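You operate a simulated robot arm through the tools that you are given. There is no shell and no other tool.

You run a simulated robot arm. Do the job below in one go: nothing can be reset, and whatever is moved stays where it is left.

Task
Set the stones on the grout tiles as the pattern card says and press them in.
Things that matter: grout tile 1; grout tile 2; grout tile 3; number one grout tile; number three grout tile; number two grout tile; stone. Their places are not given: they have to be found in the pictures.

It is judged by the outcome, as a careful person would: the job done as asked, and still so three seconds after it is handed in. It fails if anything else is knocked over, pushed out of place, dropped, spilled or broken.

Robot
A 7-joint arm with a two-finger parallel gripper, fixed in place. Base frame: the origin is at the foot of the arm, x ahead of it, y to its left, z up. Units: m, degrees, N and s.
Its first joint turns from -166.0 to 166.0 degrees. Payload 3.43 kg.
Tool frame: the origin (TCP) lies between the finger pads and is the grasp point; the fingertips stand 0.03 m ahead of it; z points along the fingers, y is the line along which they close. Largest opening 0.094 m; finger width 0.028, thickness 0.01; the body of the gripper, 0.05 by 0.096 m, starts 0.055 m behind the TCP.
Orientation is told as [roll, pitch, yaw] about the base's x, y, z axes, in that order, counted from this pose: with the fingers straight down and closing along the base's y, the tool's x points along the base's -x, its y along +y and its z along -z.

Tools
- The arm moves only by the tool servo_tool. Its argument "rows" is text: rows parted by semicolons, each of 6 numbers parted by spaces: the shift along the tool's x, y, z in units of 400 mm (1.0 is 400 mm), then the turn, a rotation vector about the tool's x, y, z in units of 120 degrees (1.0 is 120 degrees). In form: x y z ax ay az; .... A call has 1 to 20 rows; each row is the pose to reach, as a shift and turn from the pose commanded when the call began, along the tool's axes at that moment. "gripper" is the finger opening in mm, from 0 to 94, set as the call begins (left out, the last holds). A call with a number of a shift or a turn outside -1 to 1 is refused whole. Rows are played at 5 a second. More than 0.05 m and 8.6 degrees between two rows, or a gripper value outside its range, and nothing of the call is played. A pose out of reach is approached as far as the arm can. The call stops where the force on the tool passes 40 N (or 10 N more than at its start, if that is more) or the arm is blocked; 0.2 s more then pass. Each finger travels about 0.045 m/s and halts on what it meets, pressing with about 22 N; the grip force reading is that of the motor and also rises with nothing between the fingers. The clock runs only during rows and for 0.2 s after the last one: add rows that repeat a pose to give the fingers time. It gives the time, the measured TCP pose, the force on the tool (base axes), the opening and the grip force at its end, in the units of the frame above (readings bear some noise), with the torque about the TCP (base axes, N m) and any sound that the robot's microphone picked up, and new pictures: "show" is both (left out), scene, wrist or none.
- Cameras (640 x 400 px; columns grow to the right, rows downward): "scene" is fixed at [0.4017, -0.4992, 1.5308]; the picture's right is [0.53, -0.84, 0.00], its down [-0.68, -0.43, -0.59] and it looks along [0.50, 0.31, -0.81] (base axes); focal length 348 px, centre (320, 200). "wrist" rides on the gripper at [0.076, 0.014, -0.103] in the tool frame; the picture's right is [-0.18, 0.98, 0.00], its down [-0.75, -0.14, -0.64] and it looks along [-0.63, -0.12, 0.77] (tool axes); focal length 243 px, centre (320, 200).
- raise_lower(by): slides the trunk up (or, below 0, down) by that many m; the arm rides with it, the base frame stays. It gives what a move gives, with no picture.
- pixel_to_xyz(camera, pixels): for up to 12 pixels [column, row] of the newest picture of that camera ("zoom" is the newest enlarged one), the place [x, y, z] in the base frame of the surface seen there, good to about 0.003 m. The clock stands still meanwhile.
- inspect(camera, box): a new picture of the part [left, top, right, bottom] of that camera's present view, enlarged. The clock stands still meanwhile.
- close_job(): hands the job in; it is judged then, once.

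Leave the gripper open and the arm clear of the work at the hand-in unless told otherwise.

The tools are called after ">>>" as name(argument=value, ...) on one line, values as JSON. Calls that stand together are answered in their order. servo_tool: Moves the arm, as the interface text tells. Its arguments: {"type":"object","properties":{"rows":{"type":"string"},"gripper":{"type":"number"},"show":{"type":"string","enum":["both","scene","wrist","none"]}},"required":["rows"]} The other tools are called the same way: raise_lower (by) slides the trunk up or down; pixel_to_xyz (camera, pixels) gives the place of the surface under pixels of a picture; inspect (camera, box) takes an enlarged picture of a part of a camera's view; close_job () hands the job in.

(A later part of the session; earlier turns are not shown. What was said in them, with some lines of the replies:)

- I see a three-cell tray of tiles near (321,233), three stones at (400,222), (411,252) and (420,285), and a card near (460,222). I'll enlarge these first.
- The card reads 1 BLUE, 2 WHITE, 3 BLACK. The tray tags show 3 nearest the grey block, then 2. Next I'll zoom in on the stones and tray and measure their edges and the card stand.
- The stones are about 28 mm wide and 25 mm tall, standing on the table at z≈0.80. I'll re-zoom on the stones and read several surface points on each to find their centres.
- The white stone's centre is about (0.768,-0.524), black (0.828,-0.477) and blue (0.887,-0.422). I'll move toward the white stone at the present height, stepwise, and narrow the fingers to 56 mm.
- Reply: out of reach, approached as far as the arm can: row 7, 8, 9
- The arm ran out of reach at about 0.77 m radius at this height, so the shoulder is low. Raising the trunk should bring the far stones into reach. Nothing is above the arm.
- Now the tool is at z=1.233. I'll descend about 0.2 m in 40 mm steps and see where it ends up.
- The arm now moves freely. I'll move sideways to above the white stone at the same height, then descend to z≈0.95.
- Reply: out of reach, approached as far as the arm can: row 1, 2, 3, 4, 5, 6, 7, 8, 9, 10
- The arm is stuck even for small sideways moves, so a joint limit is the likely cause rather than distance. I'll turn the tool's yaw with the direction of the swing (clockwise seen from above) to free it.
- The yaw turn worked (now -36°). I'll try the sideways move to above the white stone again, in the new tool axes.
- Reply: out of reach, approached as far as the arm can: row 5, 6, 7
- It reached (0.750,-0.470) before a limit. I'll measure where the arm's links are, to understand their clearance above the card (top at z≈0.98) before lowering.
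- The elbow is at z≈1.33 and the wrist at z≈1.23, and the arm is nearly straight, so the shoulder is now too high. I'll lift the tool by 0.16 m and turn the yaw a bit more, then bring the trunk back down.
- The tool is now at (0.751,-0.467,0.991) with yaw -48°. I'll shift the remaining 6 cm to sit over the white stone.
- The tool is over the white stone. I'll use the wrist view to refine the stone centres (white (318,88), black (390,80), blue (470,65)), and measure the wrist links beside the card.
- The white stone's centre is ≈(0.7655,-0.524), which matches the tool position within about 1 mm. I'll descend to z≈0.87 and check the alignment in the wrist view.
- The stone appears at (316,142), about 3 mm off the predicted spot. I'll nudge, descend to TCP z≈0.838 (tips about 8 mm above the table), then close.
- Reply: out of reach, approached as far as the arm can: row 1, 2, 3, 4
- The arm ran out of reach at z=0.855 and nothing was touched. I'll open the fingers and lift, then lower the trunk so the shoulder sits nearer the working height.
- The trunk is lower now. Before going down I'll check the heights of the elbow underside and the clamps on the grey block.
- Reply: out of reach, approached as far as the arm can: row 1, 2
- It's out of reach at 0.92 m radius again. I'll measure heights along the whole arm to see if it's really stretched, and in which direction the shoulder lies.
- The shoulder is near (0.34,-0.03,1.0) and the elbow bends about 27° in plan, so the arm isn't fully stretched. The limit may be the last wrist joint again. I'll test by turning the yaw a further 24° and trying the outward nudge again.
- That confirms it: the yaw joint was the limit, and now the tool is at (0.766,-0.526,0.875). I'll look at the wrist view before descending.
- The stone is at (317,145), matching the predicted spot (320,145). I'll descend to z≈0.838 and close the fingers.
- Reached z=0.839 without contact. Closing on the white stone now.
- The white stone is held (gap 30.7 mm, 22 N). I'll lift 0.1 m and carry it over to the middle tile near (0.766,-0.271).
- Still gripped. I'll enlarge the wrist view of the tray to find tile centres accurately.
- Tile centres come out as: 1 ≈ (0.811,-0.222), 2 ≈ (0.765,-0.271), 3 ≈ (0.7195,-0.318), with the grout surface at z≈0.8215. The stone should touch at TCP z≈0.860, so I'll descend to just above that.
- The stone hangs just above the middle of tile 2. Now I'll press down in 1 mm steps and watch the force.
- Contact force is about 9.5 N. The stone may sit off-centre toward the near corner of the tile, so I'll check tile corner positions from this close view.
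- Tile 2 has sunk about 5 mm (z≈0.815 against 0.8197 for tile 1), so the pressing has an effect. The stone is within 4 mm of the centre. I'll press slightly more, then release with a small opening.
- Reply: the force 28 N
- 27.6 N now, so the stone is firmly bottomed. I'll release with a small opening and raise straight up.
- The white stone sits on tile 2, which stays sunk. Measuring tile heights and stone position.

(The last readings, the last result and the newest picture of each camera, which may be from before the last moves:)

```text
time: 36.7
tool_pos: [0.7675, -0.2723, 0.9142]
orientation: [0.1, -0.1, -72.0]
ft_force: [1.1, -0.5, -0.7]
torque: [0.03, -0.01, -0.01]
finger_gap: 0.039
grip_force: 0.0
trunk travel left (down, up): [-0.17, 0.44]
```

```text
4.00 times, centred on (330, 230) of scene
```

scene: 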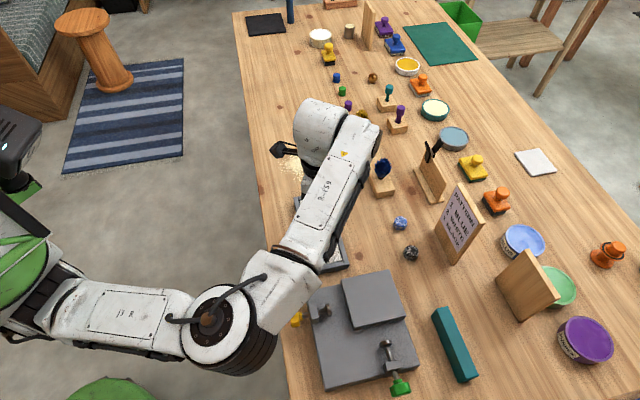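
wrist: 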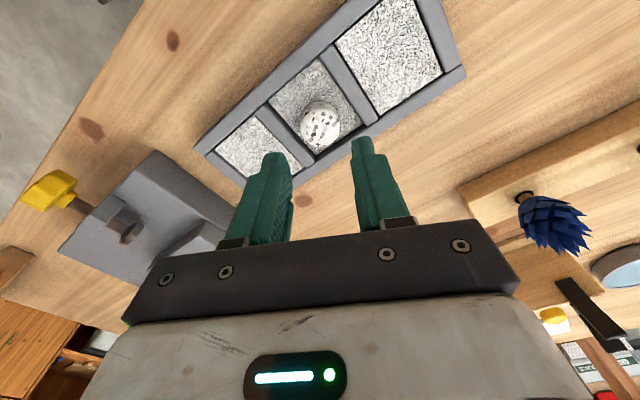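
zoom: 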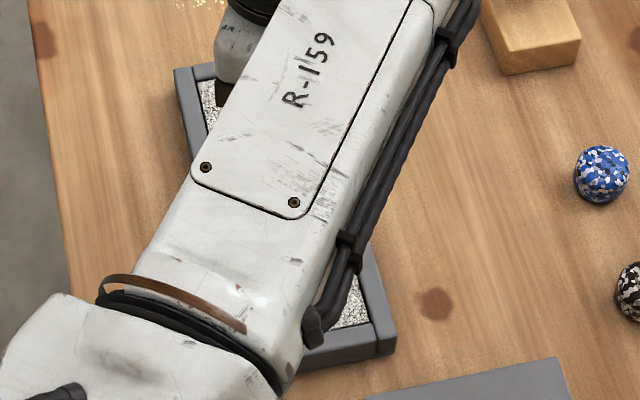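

The white stone is at about (0.767,-0.272), tile centre (0.764,-0.270). Its top is at z 0.8395. The fingertips may have touched the frame bars near the end, so I'll also press on the stone's top with closed fingers. First closing and lowering to just above it.

>>> servo_tool(rows="0 0 0 0 0 0; 0 0 0 0 0 0; 0 0 0.03 0 0 0; 0 0 0.06 0 0 0; 0 0 0.09 0 0 0; 0 0 0.1 0 0 0; 0 0 0.1 0 0 0", gripper=0, show="wrist")

```text
time: 38.3
tool_pos: [0.7684, -0.2734, 0.8751]
orientation: [0.0, 0.0, -72.1]
ft_force: [1.2, 0.3, 0.4]
torque: [-0.02, -0.01, -0.03]
finger_gap: 0.0004
grip_force: 22.2
trunk travel left (down, up): [-0.17, 0.44]
```

wrist: 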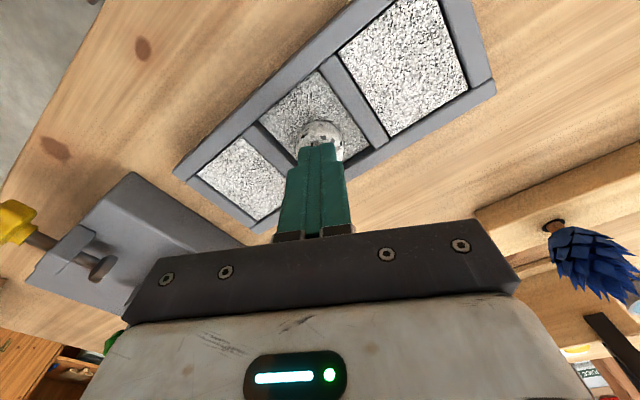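

The closed fingertips are about 5 mm above the stone's top. Pressing down in 1 mm steps.

>>> servo_tool(rows="0 0 0.004 0 0 0; 0 0 0.007 0 0 0; 0 0 0.01 0 0 0; 0 0 0.0125 0 0 0; 0 0 0.0145 0 0 0; 0 0 0.0165 0 0 0", show="none")

```text
time: 39.7
tool_pos: [0.7669, -0.2709, 0.8683]
orientation: [0.1, -0.1, -72.0]
ft_force: [-0.3, -0.3, 14.3]
torque: [-0.01, 0.0, -0.01]
finger_gap: 0.0
grip_force: 21.9
trunk travel left (down, up): [-0.17, 0.44]
```

>>> servo_tool(rows="0 0 0.0015 0 0 0; 0 0 0.0025 0 0 0; 0 0 0.0025 0 0 0", show="none")

```text
time: 40.5
tool_pos: [0.766, -0.2711, 0.8676]
orientation: [0.1, -0.2, -72.1]
ft_force: [3.5, -1.3, 27.3]
torque: [-0.05, -0.13, -0.01]
finger_gap: 0.0
grip_force: 22.3
trunk travel left (down, up): [-0.17, 0.44]
```

27 N with almost no further travel, so the white stone is fully pressed in. I'll lift, open the fingers to 56 mm and travel to above the black stone (0.827,-0.478).

>>> servo_tool(rows="0 0 -0.03 0 0 0; 0 0 -0.1 0 0 0; 0 0 -0.18 0 0 0; -0.09 -0.003 -0.18 0 0 0; -0.18 -0.005 -0.18 0 0 0; -0.27 -0.008 -0.18 0 0 0; -0.36 -0.01 -0.18 0 0 0; -0.45 -0.013 -0.18 0 0 0; -0.539 -0.015 -0.18 0 0 0; -0.539 -0.015 -0.18 0 0 0", gripper=0, show="none")

>>> servo_tool(rows="0 0 0 0 0 0; 0 0 0 0 0 0; 0 0 0 0 0 0; 0 0 0 0 0 0; 0 0 0 0 0 0; 0 0 0 0 0 0", gripper=56, show="both")

```text
time: 42.7
tool_pos: [0.8242, -0.4677, 0.9377]
orientation: [-0.1, -0.1, -72.0]
ft_force: [0.0, 0.4, -0.1]
torque: [0.0, 0.0, 0.0]
finger_gap: 0.0
grip_force: 21.4
out of reach, approached as far as the arm can: row 9, 10
trunk travel left (down, up): [-0.17, 0.44]
```

```text
time: 44.1
tool_pos: [0.824, -0.4693, 0.9369]
orientation: [0.0, 0.0, -72.0]
ft_force: [-0.4, 0.3, -1.0]
torque: [0.02, -0.03, 0.01]
finger_gap: 0.0561
grip_force: 0.1
trunk travel left (down, up): [-0.17, 0.44]
```

scene: 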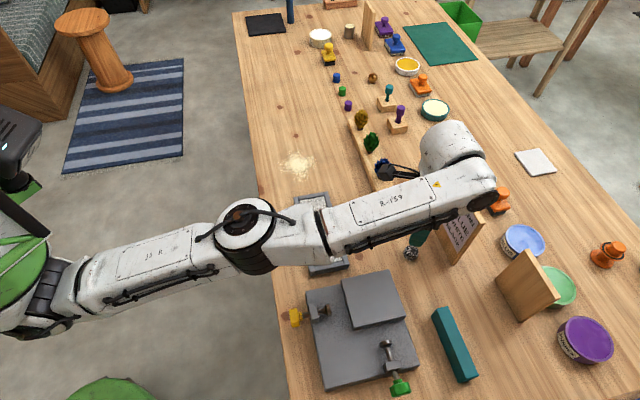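
wrist: 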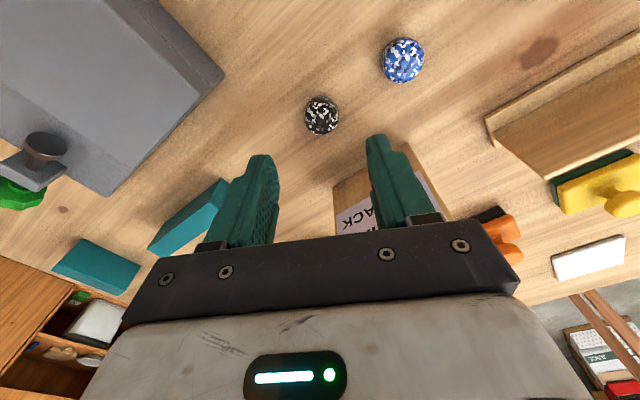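

The arm is nearly straight here at (0.824,-0.469,0.937). The wrist is above shoulder level, so going lower should gain reach. I'll descend to about 0.88 and then nudge outward 1 cm.

>>> servo_tool(rows="0 0 0.08 0 0 0; 0 0 0.14 0 0 0; -0.012 0 0.14 0 0 0; -0.024 0 0.14 0 0 0; -0.024 0 0.14 0 0 0", show="wrist")

```text
time: 45.3
tool_pos: [0.8265, -0.4781, 0.8809]
orientation: [0.1, -0.2, -72.0]
ft_force: [-0.4, 0.1, -0.2]
torque: [-0.02, 0.0, -0.01]
finger_gap: 0.0561
grip_force: 0.1
trunk travel left (down, up): [-0.17, 0.44]
```

wrist: 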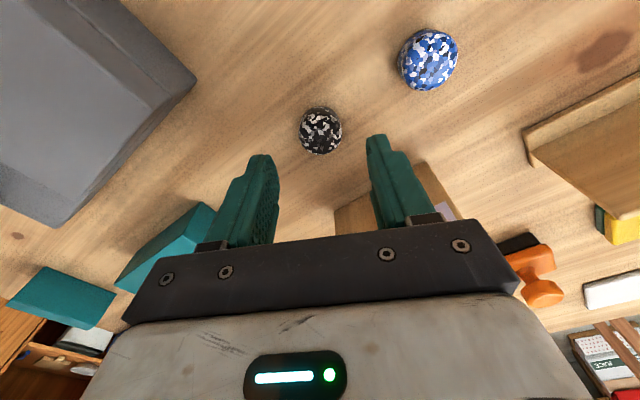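

The black stone is at (321,131), exactly where predicted (320,132). Descending to z≈0.838.

>>> servo_tool(rows="0 0 0.04 0 0 0; 0 0 0.075 0 0 0; 0 0 0.105 0 0 0; 0 0 0.105 0 0 0", show="wrist")

```text
time: 46.3
tool_pos: [0.8273, -0.4769, 0.8392]
orientation: [0.0, -0.2, -72.2]
ft_force: [-0.2, 0.1, 0.5]
torque: [-0.02, -0.01, -0.03]
finger_gap: 0.0559
grip_force: 0.1
trunk travel left (down, up): [-0.17, 0.44]
```

wrist: 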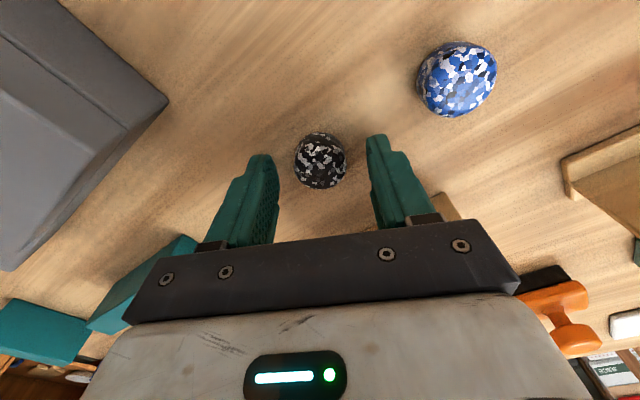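

The stone is centred between the fingers. I'll raise 1.5 mm so the tips stay clear of the frame later, and close.

>>> servo_tool(rows="0 0 -0.004 0 0 0; 0 0 -0.004 0 0 0; 0 0 -0.004 0 0 0; 0 0 -0.004 0 0 0; 0 0 -0.004 0 0 0", gripper=18, show="none")

```text
time: 47.5
tool_pos: [0.8259, -0.4767, 0.8411]
orientation: [0.1, 0.0, -71.9]
ft_force: [0.4, 0.6, 0.2]
torque: [-0.01, -0.01, 0.02]
finger_gap: 0.0306
grip_force: 22.0
trunk travel left (down, up): [-0.17, 0.44]
```

The black stone is held. I'll lift while moving inward and carry it to above tile 3 (0.719,-0.318).

>>> servo_tool(rows="0 0 -0.05 0 0 0; 0.03 -0.009 -0.12 0 0 0; 0.1 -0.029 -0.19 0 0 0; 0.19 -0.054 -0.25 0 0 0; 0.28 -0.08 -0.25 0 0 0; 0.37 -0.106 -0.25 0 0 0; 0.461 -0.132 -0.25 0 0 0; 0.461 -0.132 -0.25 0 0 0", show="both")

```text
time: 49.3
tool_pos: [0.7181, -0.3179, 0.9411]
orientation: [0.0, -0.1, -72.0]
ft_force: [-0.1, -0.6, -0.9]
torque: [-0.04, 0.0, -0.02]
finger_gap: 0.0309
grip_force: 21.4
trunk travel left (down, up): [-0.17, 0.44]
```

scene: 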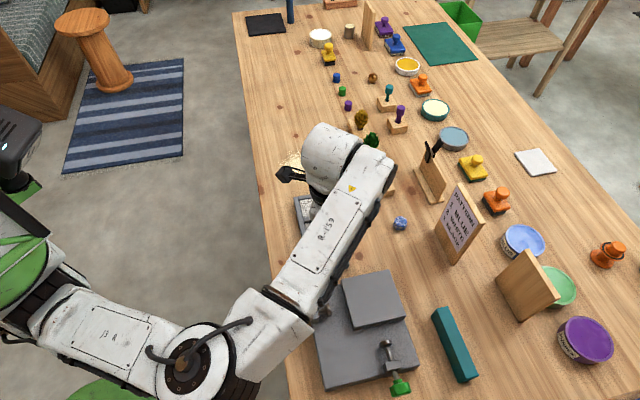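
wrist: 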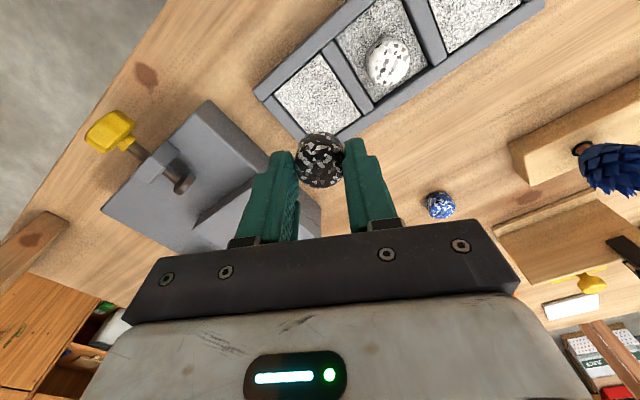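

Now above tile 3. Checking its corners in the wrist view.

>>> inspect(camera="wrist", box=[240, 20, 440, 170])

```text
2.67 times, centred on (340, 95) of wrist
```

zoom: 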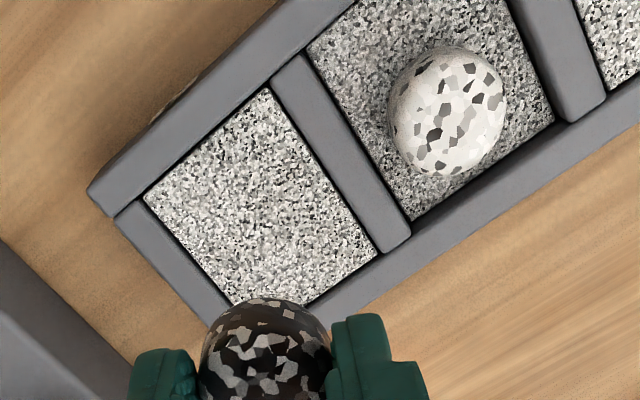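

>>> pixel_to_xyz(camera="zoom", pixels=[[148, 197], [268, 95], [372, 250], [300, 300], [240, 295], [258, 200], [315, 50], [412, 212], [550, 115]])

```text
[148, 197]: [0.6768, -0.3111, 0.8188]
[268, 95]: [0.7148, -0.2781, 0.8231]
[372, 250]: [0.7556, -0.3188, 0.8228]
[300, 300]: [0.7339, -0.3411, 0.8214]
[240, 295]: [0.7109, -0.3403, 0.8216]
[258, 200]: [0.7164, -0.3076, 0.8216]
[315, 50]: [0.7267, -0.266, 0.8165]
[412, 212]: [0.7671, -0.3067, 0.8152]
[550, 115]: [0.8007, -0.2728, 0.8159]
```

Tile 3's centre is ≈(0.716,-0.315). A 2 mm correction, then down to just above contact.

>>> servo_tool(rows="0.005 0 0.06 0 0 0; 0.005 0 0.12 0 0 0; 0.005 0 0.17 0 0 0; 0.005 0 0.19 0 0 0; 0.005 0 0.19 0 0 0", show="none")

>>> servo_tool(rows="0 0 0.003 0 0 0; 0 0 0.006 0 0 0; 0 0 0.009 0 0 0; 0 0 0.012 0 0 0; 0 0 0.0145 0 0 0; 0 0 0.017 0 0 0", show="wrist")

```text
time: 50.5
tool_pos: [0.719, -0.3138, 0.864]
orientation: [0.0, -0.2, -72.1]
ft_force: [0.0, -1.4, -0.2]
torque: [0.03, -0.03, 0.02]
finger_gap: 0.0308
grip_force: 22.0
trunk travel left (down, up): [-0.17, 0.44]
```

```text
time: 51.9
tool_pos: [0.719, -0.316, 0.8587]
orientation: [0.0, -0.2, -72.2]
ft_force: [-0.5, 0.1, 0.2]
torque: [-0.01, -0.01, -0.02]
finger_gap: 0.0305
grip_force: 22.1
trunk travel left (down, up): [-0.17, 0.44]
```

wrist: 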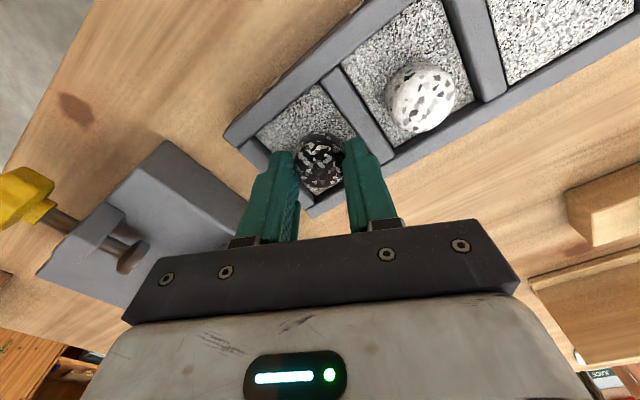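

Nearly in contact. Continuing down in small steps until the force rises.

>>> servo_tool(rows="0 0 0.0025 0 0 0; 0 0 0.005 0 0 0; 0 0 0.0065 0 0 0", show="none")

```text
time: 52.7
tool_pos: [0.7192, -0.3153, 0.8562]
orientation: [0.1, -0.2, -72.0]
ft_force: [1.6, -1.1, 5.7]
torque: [-0.06, -0.08, 0.0]
finger_gap: 0.0308
grip_force: 22.0
trunk travel left (down, up): [-0.17, 0.44]
```

>>> servo_tool(rows="0 0 0.0015 0 0 0; 0 0 0.0025 0 0 0; 0 0 0.0025 0 0 0", show="none")

```text
time: 53.5
tool_pos: [0.7191, -0.3153, 0.8564]
orientation: [0.1, -0.1, -72.0]
ft_force: [4.3, 1.3, 15.7]
torque: [0.01, -0.15, 0.04]
finger_gap: 0.0308
grip_force: 21.8
trunk travel left (down, up): [-0.17, 0.44]
```

15.7 N, with the stone bottom now at about z 0.816. I'll release with a small opening, then lift.

>>> servo_tool(rows="0 0 -0.0025 0 0 0; 0 0 -0.0025 0 0 0; 0 0 -0.0025 0 0 0", gripper=39, show="none")

>>> servo_tool(rows="0 0 -0.01 0 0 0; 0 0 -0.04 0 0 0; 0 0 -0.09 0 0 0; 0 0 -0.14 0 0 0; 0 0 -0.14 0 0 0", show="wrist")

>>> inspect(camera="wrist", box=[220, 20, 460, 200])

```text
time: 54.3
tool_pos: [0.7186, -0.3157, 0.8557]
orientation: [0.1, -0.1, -71.9]
ft_force: [-0.1, -0.4, -0.4]
torque: [0.0, -0.01, 0.0]
finger_gap: 0.0391
grip_force: 0.0
trunk travel left (down, up): [-0.17, 0.44]
```

```text
time: 55.5
tool_pos: [0.7197, -0.3162, 0.9141]
orientation: [0.1, 0.0, -72.0]
ft_force: [0.5, 0.4, -0.3]
torque: [0.02, 0.01, 0.01]
finger_gap: 0.0389
grip_force: 0.1
trunk travel left (down, up): [-0.17, 0.44]
```

wrist: 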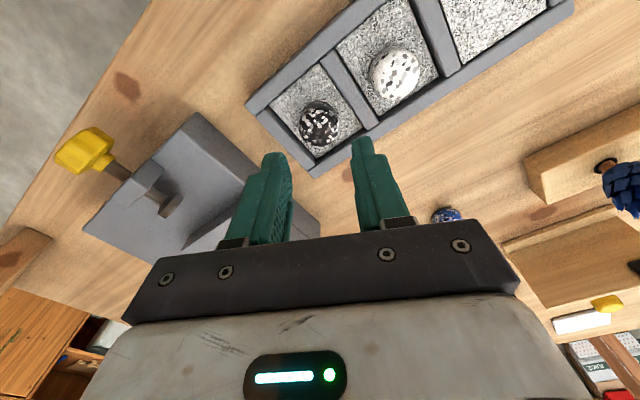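

```text
2.22 times, centred on (340, 110) of wrist
```

zoom: 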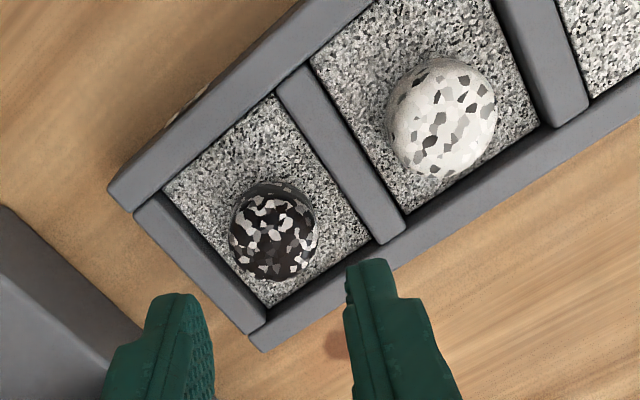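

Black is seated on tile 3. I'll measure it, then press its top the same way with closed fingers.

>>> pixel_to_xyz(camera="zoom", pixels=[[272, 235], [240, 235], [310, 235], [272, 262], [200, 185], [272, 105], [360, 230], [270, 298]])

>>> servo_tool(rows="0 0 0 0 0 0; 0 0 0 0 0 0; 0 0 0 0 0 0; 0 0 0.03 0 0 0; 0 0 0.06 0 0 0; 0 0 0.09 0 0 0; 0 0 0.1 0 0 0; 0 0 0.1 0 0 0", gripper=0, show="wrist")

```text
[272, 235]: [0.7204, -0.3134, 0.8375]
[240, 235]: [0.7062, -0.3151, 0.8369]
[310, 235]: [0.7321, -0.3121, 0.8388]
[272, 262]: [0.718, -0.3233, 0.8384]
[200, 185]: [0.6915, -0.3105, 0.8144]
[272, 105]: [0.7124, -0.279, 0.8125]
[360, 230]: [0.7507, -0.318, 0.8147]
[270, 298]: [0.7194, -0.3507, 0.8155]
```

```text
time: 57.3
tool_pos: [0.7192, -0.3153, 0.8725]
orientation: [-0.1, 0.0, -72.1]
ft_force: [0.9, 1.1, 0.0]
torque: [-0.02, -0.01, 0.0]
finger_gap: 0.0
grip_force: 21.5
trunk travel left (down, up): [-0.17, 0.44]
```

wrist: 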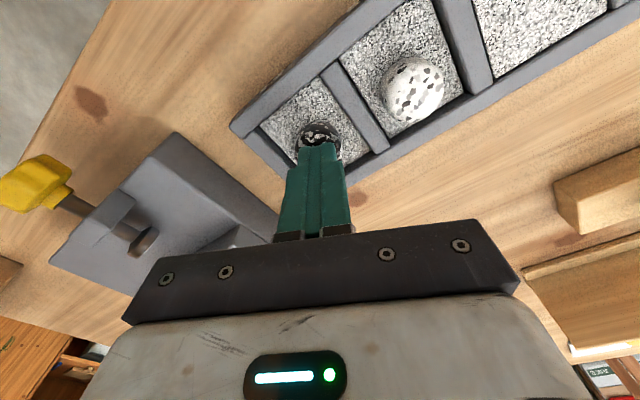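

The fingertips are a few mm above the black stone's top (z≈0.839). Pressing down gently.

>>> servo_tool(rows="0 0 0.003 0 0 0; 0 0 0.006 0 0 0; 0 0 0.009 0 0 0; 0 0 0.0115 0 0 0; 0 0 0.0135 0 0 0; 0 0 0.0135 0 0 0", show="none")

```text
time: 58.7
tool_pos: [0.7184, -0.3151, 0.8671]
orientation: [0.3, -0.3, -71.9]
ft_force: [2.5, -2.1, 25.0]
torque: [-0.09, -0.06, 0.0]
finger_gap: 0.0001
grip_force: 22.2
trunk travel left (down, up): [-0.17, 0.44]
```

25 N on top of the black stone and no further sinking. Next is blue. I'll measure the flower-knob strip near the blue stone for clearance, then lift.

>>> servo_tool(rows="0 0 -0.03 0 0 0; 0 0 -0.08 0 0 0; 0 0 -0.13 0 0 0; 0 0 -0.13 0 0 0", show="both")

>>> pixel_to_xyz(camera="scene", pixels=[[383, 160], [385, 168], [372, 142], [380, 193], [393, 188], [400, 222], [430, 145]])

```text
time: 59.7
tool_pos: [0.7192, -0.3148, 0.9183]
orientation: [-0.1, 0.0, -72.0]
ft_force: [0.3, 0.4, 0.4]
torque: [0.0, 0.0, -0.01]
finger_gap: 0.0001
grip_force: 21.5
trunk travel left (down, up): [-0.17, 0.44]
```

scene: 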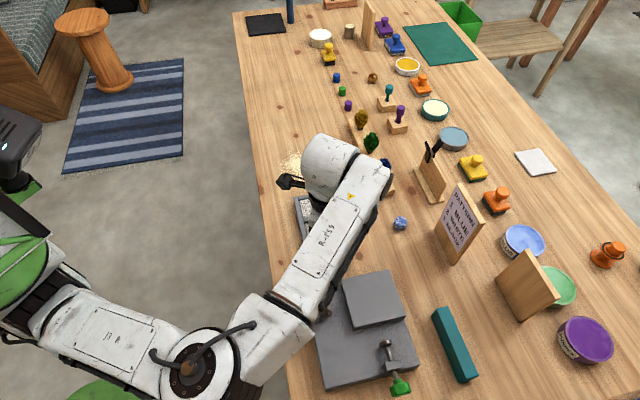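
wrist: 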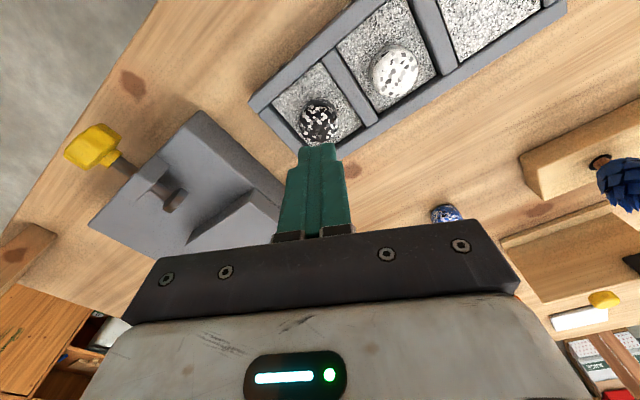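

```text
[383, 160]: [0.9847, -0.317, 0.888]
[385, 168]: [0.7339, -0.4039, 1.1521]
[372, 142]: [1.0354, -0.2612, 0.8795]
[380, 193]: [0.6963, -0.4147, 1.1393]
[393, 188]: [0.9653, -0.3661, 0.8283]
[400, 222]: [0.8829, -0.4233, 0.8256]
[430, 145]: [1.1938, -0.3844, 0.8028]
```

The flower tops are at z≈0.89, more than 9 cm from the blue stone, so there's room. Travelling to above blue, lowering slightly to keep reach, with the fingers opening to 56 mm.

>>> servo_tool(rows="-0.078 0.063 0 0 0 0; -0.156 0.126 0 0 0 0; -0.233 0.188 0.02 0 0 0; -0.311 0.251 0.05 0 0 0; -0.35 0.283 0.08 0 0 0; -0.389 0.314 0.09 0 0 0; -0.389 0.314 0.09 0 0 0", gripper=56, show="both")

```text
time: 61.3
tool_pos: [0.8788, -0.4194, 0.8856]
orientation: [-0.1, -0.1, -72.0]
ft_force: [-0.1, -0.2, -0.5]
torque: [-0.02, -0.02, -0.02]
finger_gap: 0.0558
grip_force: 0.0
out of reach, approached as far as the arm can: row 6, 7
trunk travel left (down, up): [-0.17, 0.44]
```

scene: 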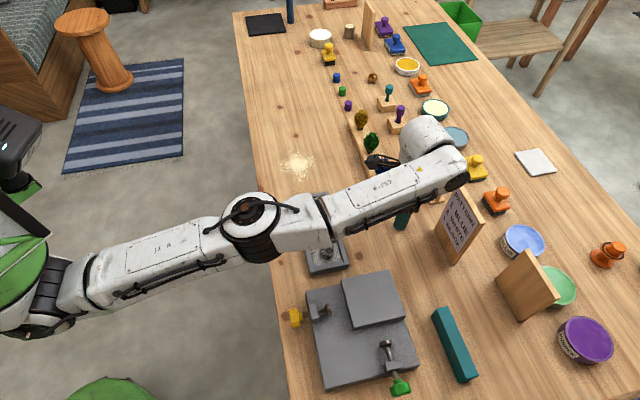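
wrist: 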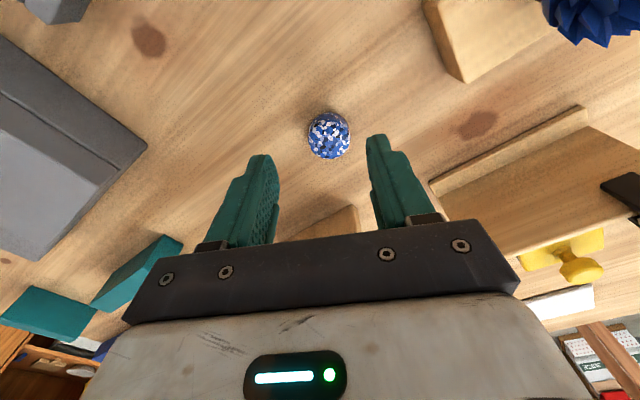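

The blue stone at (329,136) is about 9 mm further out: (0.887,-0.423). I'll descend to z≈0.865 and nudge outward.

>>> servo_tool(rows="0 0 0.03 0 0 0; 0 0 0.05 0 0 0; -0.016 0.016 0.05 0 0 0; -0.016 0.016 0.05 0 0 0", show="wrist")

```text
time: 62.3
tool_pos: [0.8848, -0.4228, 0.863]
orientation: [0.2, -0.2, -72.0]
ft_force: [-0.6, -0.4, -0.3]
torque: [-0.01, 0.01, 0.0]
finger_gap: 0.0561
grip_force: 0.0
trunk travel left (down, up): [-0.17, 0.44]
```

wrist: 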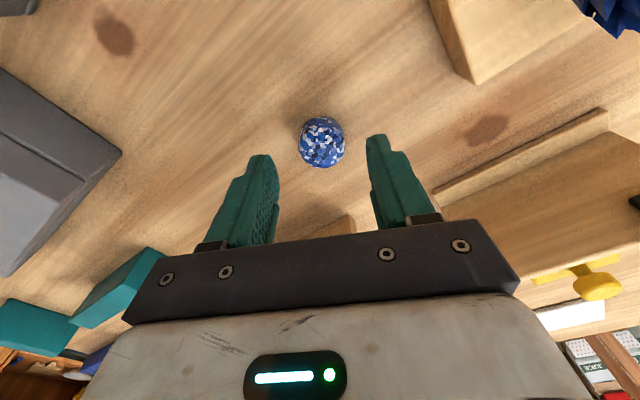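

Blue at (322,143) matches the prediction (320,143). Descending to z≈0.841.

>>> servo_tool(rows="0 0.002 0.02 0 0 0; 0 0.002 0.04 0 0 0; 0 0.002 0.055 0 0 0; 0 0.002 0.055 0 0 0", show="wrist")

```text
time: 63.3
tool_pos: [0.8872, -0.4235, 0.8421]
orientation: [0.0, -0.1, -72.1]
ft_force: [-0.4, 0.2, 0.0]
torque: [0.0, -0.01, -0.03]
finger_gap: 0.0558
grip_force: 0.0
trunk travel left (down, up): [-0.17, 0.44]
```

wrist: 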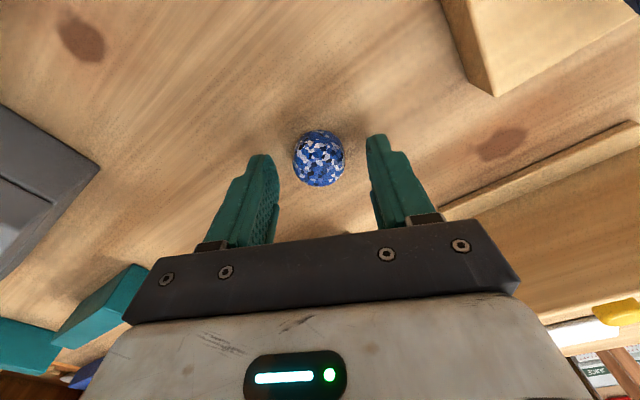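

Centred. Closing on the blue stone.

>>> servo_tool(rows="0 0 0.002 0 0 0; 0 0 0.002 0 0 0; 0 0 0.002 0 0 0; 0 0 0.002 0 0 0; 0 0 0.002 0 0 0", gripper=18, show="none")

```text
time: 64.5
tool_pos: [0.8879, -0.4229, 0.8409]
orientation: [-0.1, -0.1, -72.0]
ft_force: [0.4, -0.8, 0.5]
torque: [0.01, 0.0, 0.03]
finger_gap: 0.0307
grip_force: 22.0
trunk travel left (down, up): [-0.17, 0.44]
```

Blue is held (22 N). Lifting while moving inward, to above tile 1 (0.811,-0.222).

>>> servo_tool(rows="0.005 0 -0.05 0 0 0; 0.06 -0.003 -0.11 0 0 0; 0.13 -0.006 -0.18 0 0 0; 0.21 -0.01 -0.25 0 0 0; 0.31 -0.016 -0.25 0 0 0; 0.41 -0.021 -0.25 0 0 0; 0.5 -0.026 -0.25 0 0 0; 0.5375 -0.028 -0.25 0 0 0; 0.5375 -0.028 -0.25 0 0 0", show="both")

>>> inspect(camera="wrist", box=[200, 20, 440, 170])

```text
time: 66.5
tool_pos: [0.8089, -0.2216, 0.9414]
orientation: [0.0, 0.0, -72.1]
ft_force: [-0.2, -0.3, -0.9]
torque: [0.03, -0.02, 0.01]
finger_gap: 0.0309
grip_force: 22.3
trunk travel left (down, up): [-0.17, 0.44]
```

scene: 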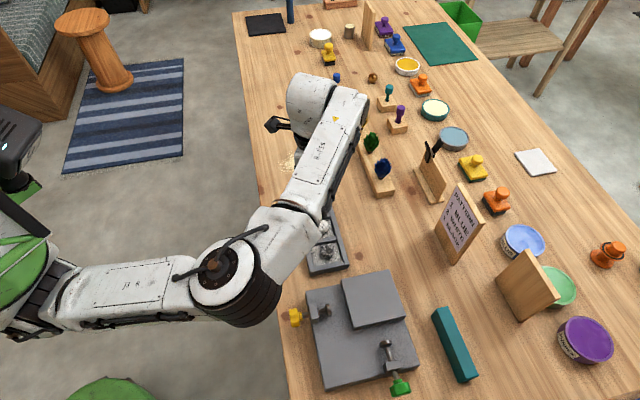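
wrist: 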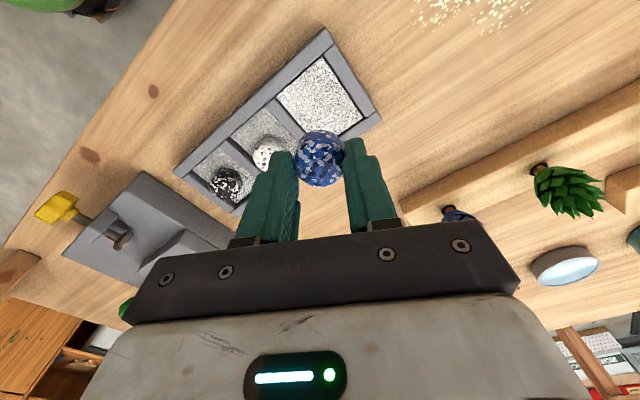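

```text
2.67 times, centred on (320, 95) of wrist
```

zoom: 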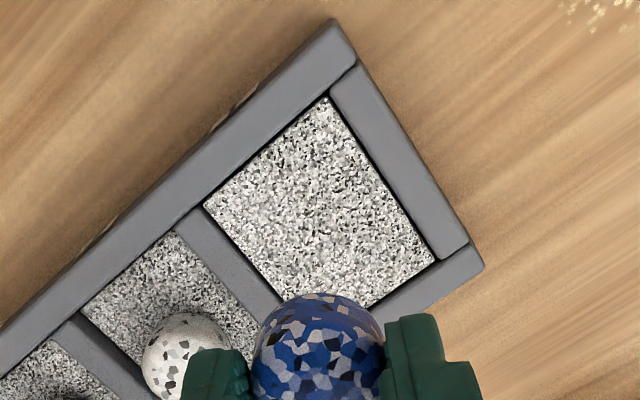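

>>> pixel_to_xyz(camera="zoom", pixels=[[210, 203], [327, 103], [430, 260], [375, 300], [285, 290], [320, 200]])

```text
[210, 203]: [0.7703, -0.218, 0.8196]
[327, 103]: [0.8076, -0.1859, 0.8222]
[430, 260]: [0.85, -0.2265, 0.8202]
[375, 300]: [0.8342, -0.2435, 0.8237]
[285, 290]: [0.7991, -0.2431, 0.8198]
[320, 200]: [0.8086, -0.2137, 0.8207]
```

Tile 1's centre is ≈(0.810,-0.222), right under the tool. Descending to just above contact, then slowly pressing.

>>> servo_tool(rows="0 0.002 0.06 0 0 0; 0 0.002 0.12 0 0 0; 0 0.002 0.17 0 0 0; 0 0.002 0.19 0 0 0; 0 0.002 0.198 0 0 0; 0 0.002 0.202 0 0 0; 0 0.002 0.205 0 0 0; 0 0.002 0.2075 0 0 0; 0 0.002 0.2075 0 0 0", show="wrist")

```text
time: 68.5
tool_pos: [0.8102, -0.2224, 0.8582]
orientation: [0.1, -0.1, -72.0]
ft_force: [-0.3, 0.4, -1.3]
torque: [-0.04, 0.0, -0.04]
finger_gap: 0.0305
grip_force: 21.9
trunk travel left (down, up): [-0.17, 0.44]
```

wrist: 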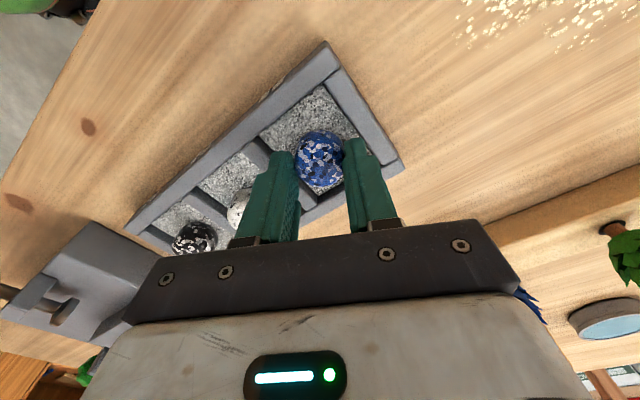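

>>> servo_tool(rows="0 0 0.0025 0 0 0; 0 0 0.005 0 0 0; 0 0 0.0065 0 0 0; 0 0 0.008 0 0 0", show="none")

```text
time: 69.5
tool_pos: [0.8111, -0.2216, 0.8563]
orientation: [0.1, -0.1, -71.9]
ft_force: [0.6, -0.9, 16.2]
torque: [-0.06, 0.0, 0.04]
finger_gap: 0.0306
grip_force: 22.0
trunk travel left (down, up): [-0.17, 0.44]
```

16 N and the stone is down at z≈0.816. Releasing and lifting.

>>> servo_tool(rows="0 0 -0.0025 0 0 0; 0 0 -0.0025 0 0 0; 0 0 -0.0025 0 0 0", gripper=39, show="none")

>>> servo_tool(rows="0 0 -0.01 0 0 0; 0 0 -0.04 0 0 0; 0 0 -0.09 0 0 0; 0 0 -0.14 0 0 0; 0 0 -0.14 0 0 0", show="wrist")

>>> inspect(camera="wrist", box=[140, 20, 440, 220])

```text
time: 70.3
tool_pos: [0.8105, -0.2218, 0.8551]
orientation: [0.1, -0.1, -72.0]
ft_force: [-0.1, -0.7, 0.2]
torque: [-0.02, 0.05, -0.01]
finger_gap: 0.039
grip_force: 0.1
trunk travel left (down, up): [-0.17, 0.44]
```

```text
time: 71.5
tool_pos: [0.8112, -0.2226, 0.9122]
orientation: [0.0, -0.1, -71.9]
ft_force: [-1.1, -0.1, 1.3]
torque: [-0.02, -0.03, 0.02]
finger_gap: 0.0391
grip_force: 0.1
trunk travel left (down, up): [-0.17, 0.44]
```

wrist: 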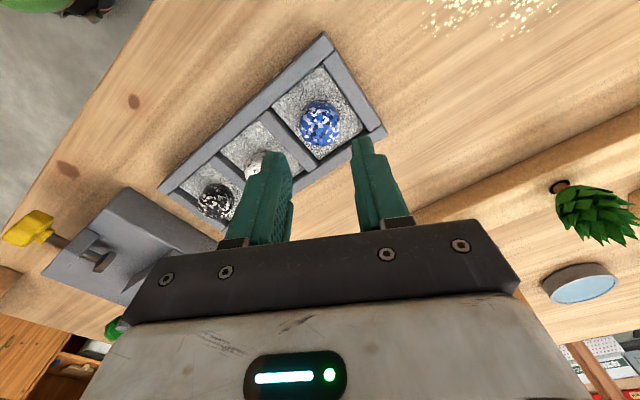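

```text
2.00 times, centred on (290, 120) of wrist
```

zoom: 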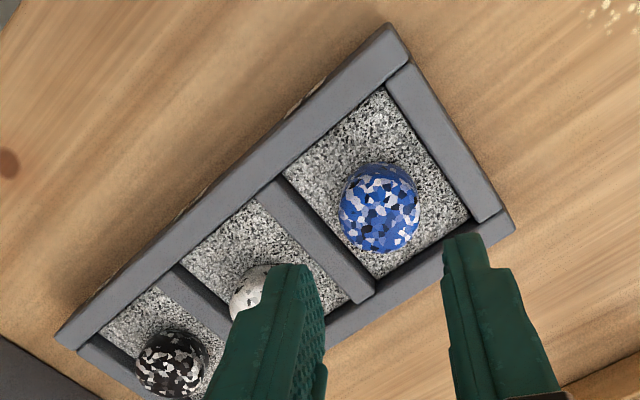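

Blue sits centred on tile 1. I'll close the fingers and press on its top as with the others.

>>> servo_tool(rows="0 0 0 0 0 0; 0 0 0 0 0 0; 0 0 0 0 0 0; 0 0 0.03 0 0 0; 0 0 0.06 0 0 0; 0 0 0.09 0 0 0; 0 0 0.098 0 0 0; 0 0 0.102 0 0 0; 0 0 0.106 0 0 0; 0 0 0.106 0 0 0", gripper=0, show="none")

```text
time: 73.7
tool_pos: [0.8104, -0.2223, 0.8694]
orientation: [0.0, -0.1, -72.1]
ft_force: [0.6, 0.1, -1.0]
torque: [0.0, -0.01, 0.04]
finger_gap: 0.0001
grip_force: 21.4
trunk travel left (down, up): [-0.17, 0.44]
```

>>> servo_tool(rows="0 0 0.0025 0 0 0; 0 0 0.0045 0 0 0; 0 0 0.006 0 0 0; 0 0 0.006 0 0 0", show="none")

```text
time: 74.7
tool_pos: [0.811, -0.2223, 0.8678]
orientation: [0.0, -0.1, -71.9]
ft_force: [0.2, 3.0, 13.9]
torque: [0.08, 0.0, -0.02]
finger_gap: 0.0
grip_force: 22.1
trunk travel left (down, up): [-0.17, 0.44]
```

13.9 N and holding. One more small step to match the others.

>>> servo_tool(rows="0 0 0.0015 0 0 0; 0 0 0.0025 0 0 0; 0 0 0.0025 0 0 0", show="none")

```text
time: 75.5
tool_pos: [0.8094, -0.2212, 0.8677]
orientation: [0.2, 0.0, -72.0]
ft_force: [4.7, 1.0, 24.7]
torque: [0.02, -0.16, 0.0]
finger_gap: 0.0
grip_force: 22.0
trunk travel left (down, up): [-0.17, 0.44]
```

24.7 N, seated. I'll lift, move back toward the robot's left clear of the tray, and open the fingers.

>>> servo_tool(rows="0 0 -0.03 0 0 0; 0 0 -0.1 0 0 0; 0 0 -0.2 0 0 0; 0 0 -0.3 0 0 0; 0 0 -0.4 0 0 0; 0.08 -0.057 -0.4 0 0 0; 0.16 -0.114 -0.4 0 0 0; 0.24 -0.17 -0.4 0 0 0; 0.32 -0.227 -0.4 0 0 0; 0.409 -0.288 -0.4 0 0 0; 0.409 -0.288 -0.4 0 0 0", show="none")

>>> servo_tool(rows="0 0 0 0 0 0; 0 0 0 0 0 0; 0 0 0 0 0 0; 0 0 0 0 0 0; 0 0 0 0 0 0; 0 0 0 0 0 0; 0 0 0 0 0 0; 0 0 0 0 0 0", gripper=90, show="both")

```text
time: 77.9
tool_pos: [0.6499, -0.1019, 1.0257]
orientation: [0.1, -0.1, -72.0]
ft_force: [-0.2, 0.6, 0.0]
torque: [0.05, 0.02, 0.0]
finger_gap: 0.0001
grip_force: 22.1
trunk travel left (down, up): [-0.17, 0.44]
```

```text
time: 79.7
tool_pos: [0.6522, -0.1017, 1.0269]
orientation: [0.0, -0.1, -71.9]
ft_force: [0.5, -0.3, 0.5]
torque: [0.05, 0.02, 0.0]
finger_gap: 0.0899
grip_force: 0.1
trunk travel left (down, up): [-0.17, 0.44]
```

scene: 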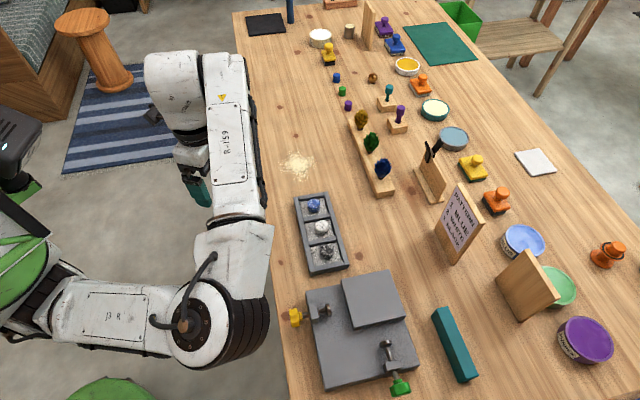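
wrist: 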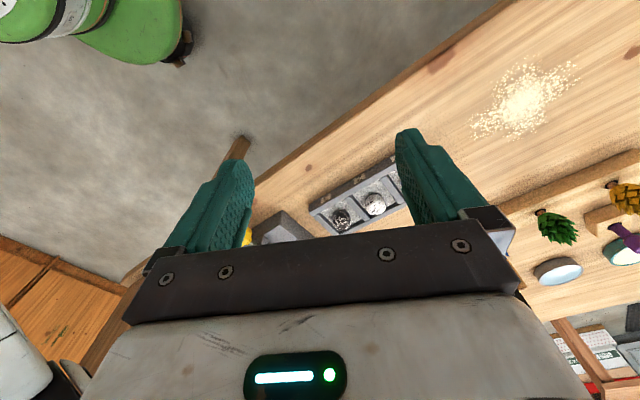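

Blue, white and black sit on the top, middle and bottom tiles. I'll enlarge both views to check the seating and the number tags.

>>> inspect(camera="scene", box=[285, 185, 365, 280])

>>> inspect(camera="wrist", box=[290, 140, 420, 250])

```text
4.21 times, centred on (325, 232) of scene
```

zoom: 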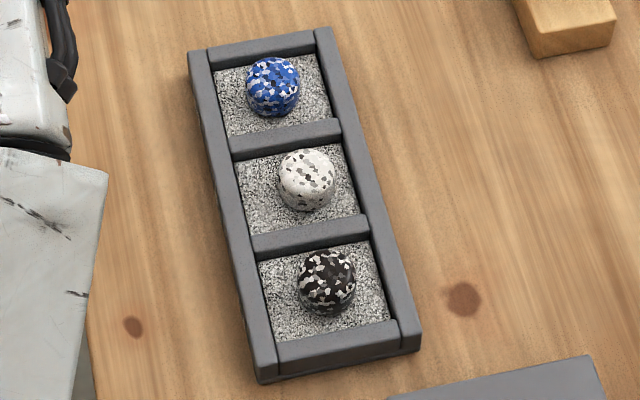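

```text
3.64 times, centred on (355, 195) of wrist
```

zoom: 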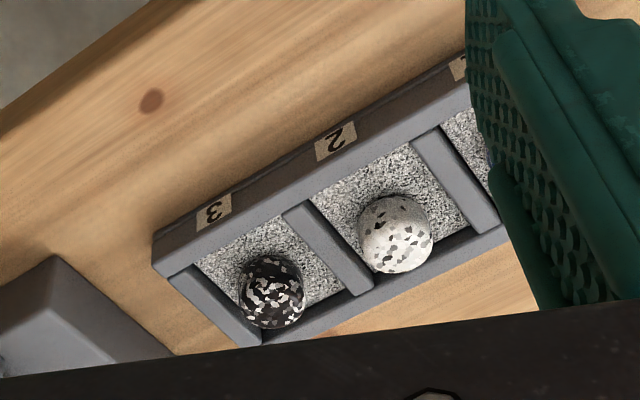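

Tag 3 is beside the black stone, tag 2 beside the white, and the remaining tile (1) holds the blue. All three tiles are sunk, the tray hasn't moved, and nothing else has been disturbed. The gripper is open and clear, so I'm handing in.

>>> close_job()

```text
The job is handed in.
```

The job is handed in. The stones are on the tiles as the card says: blue on tile 1, white on tile 2 and black on tile 3.

- **Pressing:** I pressed each stone on top to about 25–27 N, until it stopped sinking. The tiles went down about 5 mm and were still down when I handed in.
- **Position:** each stone is within about 4 mm of the middle of its tile.
- **Tile numbers:** I read tags 2 and 3 directly. Tag 1's number was never readable in the pictures, so I took tile 1 to be the remaining one.
- **Surroundings:** nothing was knocked over or dropped, and the tray has not visibly moved. The fingertips may have lightly touched its frame while I set the white stone, and I saw no harm from it.
- **Arm:** the gripper is open and clear of the work. The trunk was left 0.18 m lower than it started.
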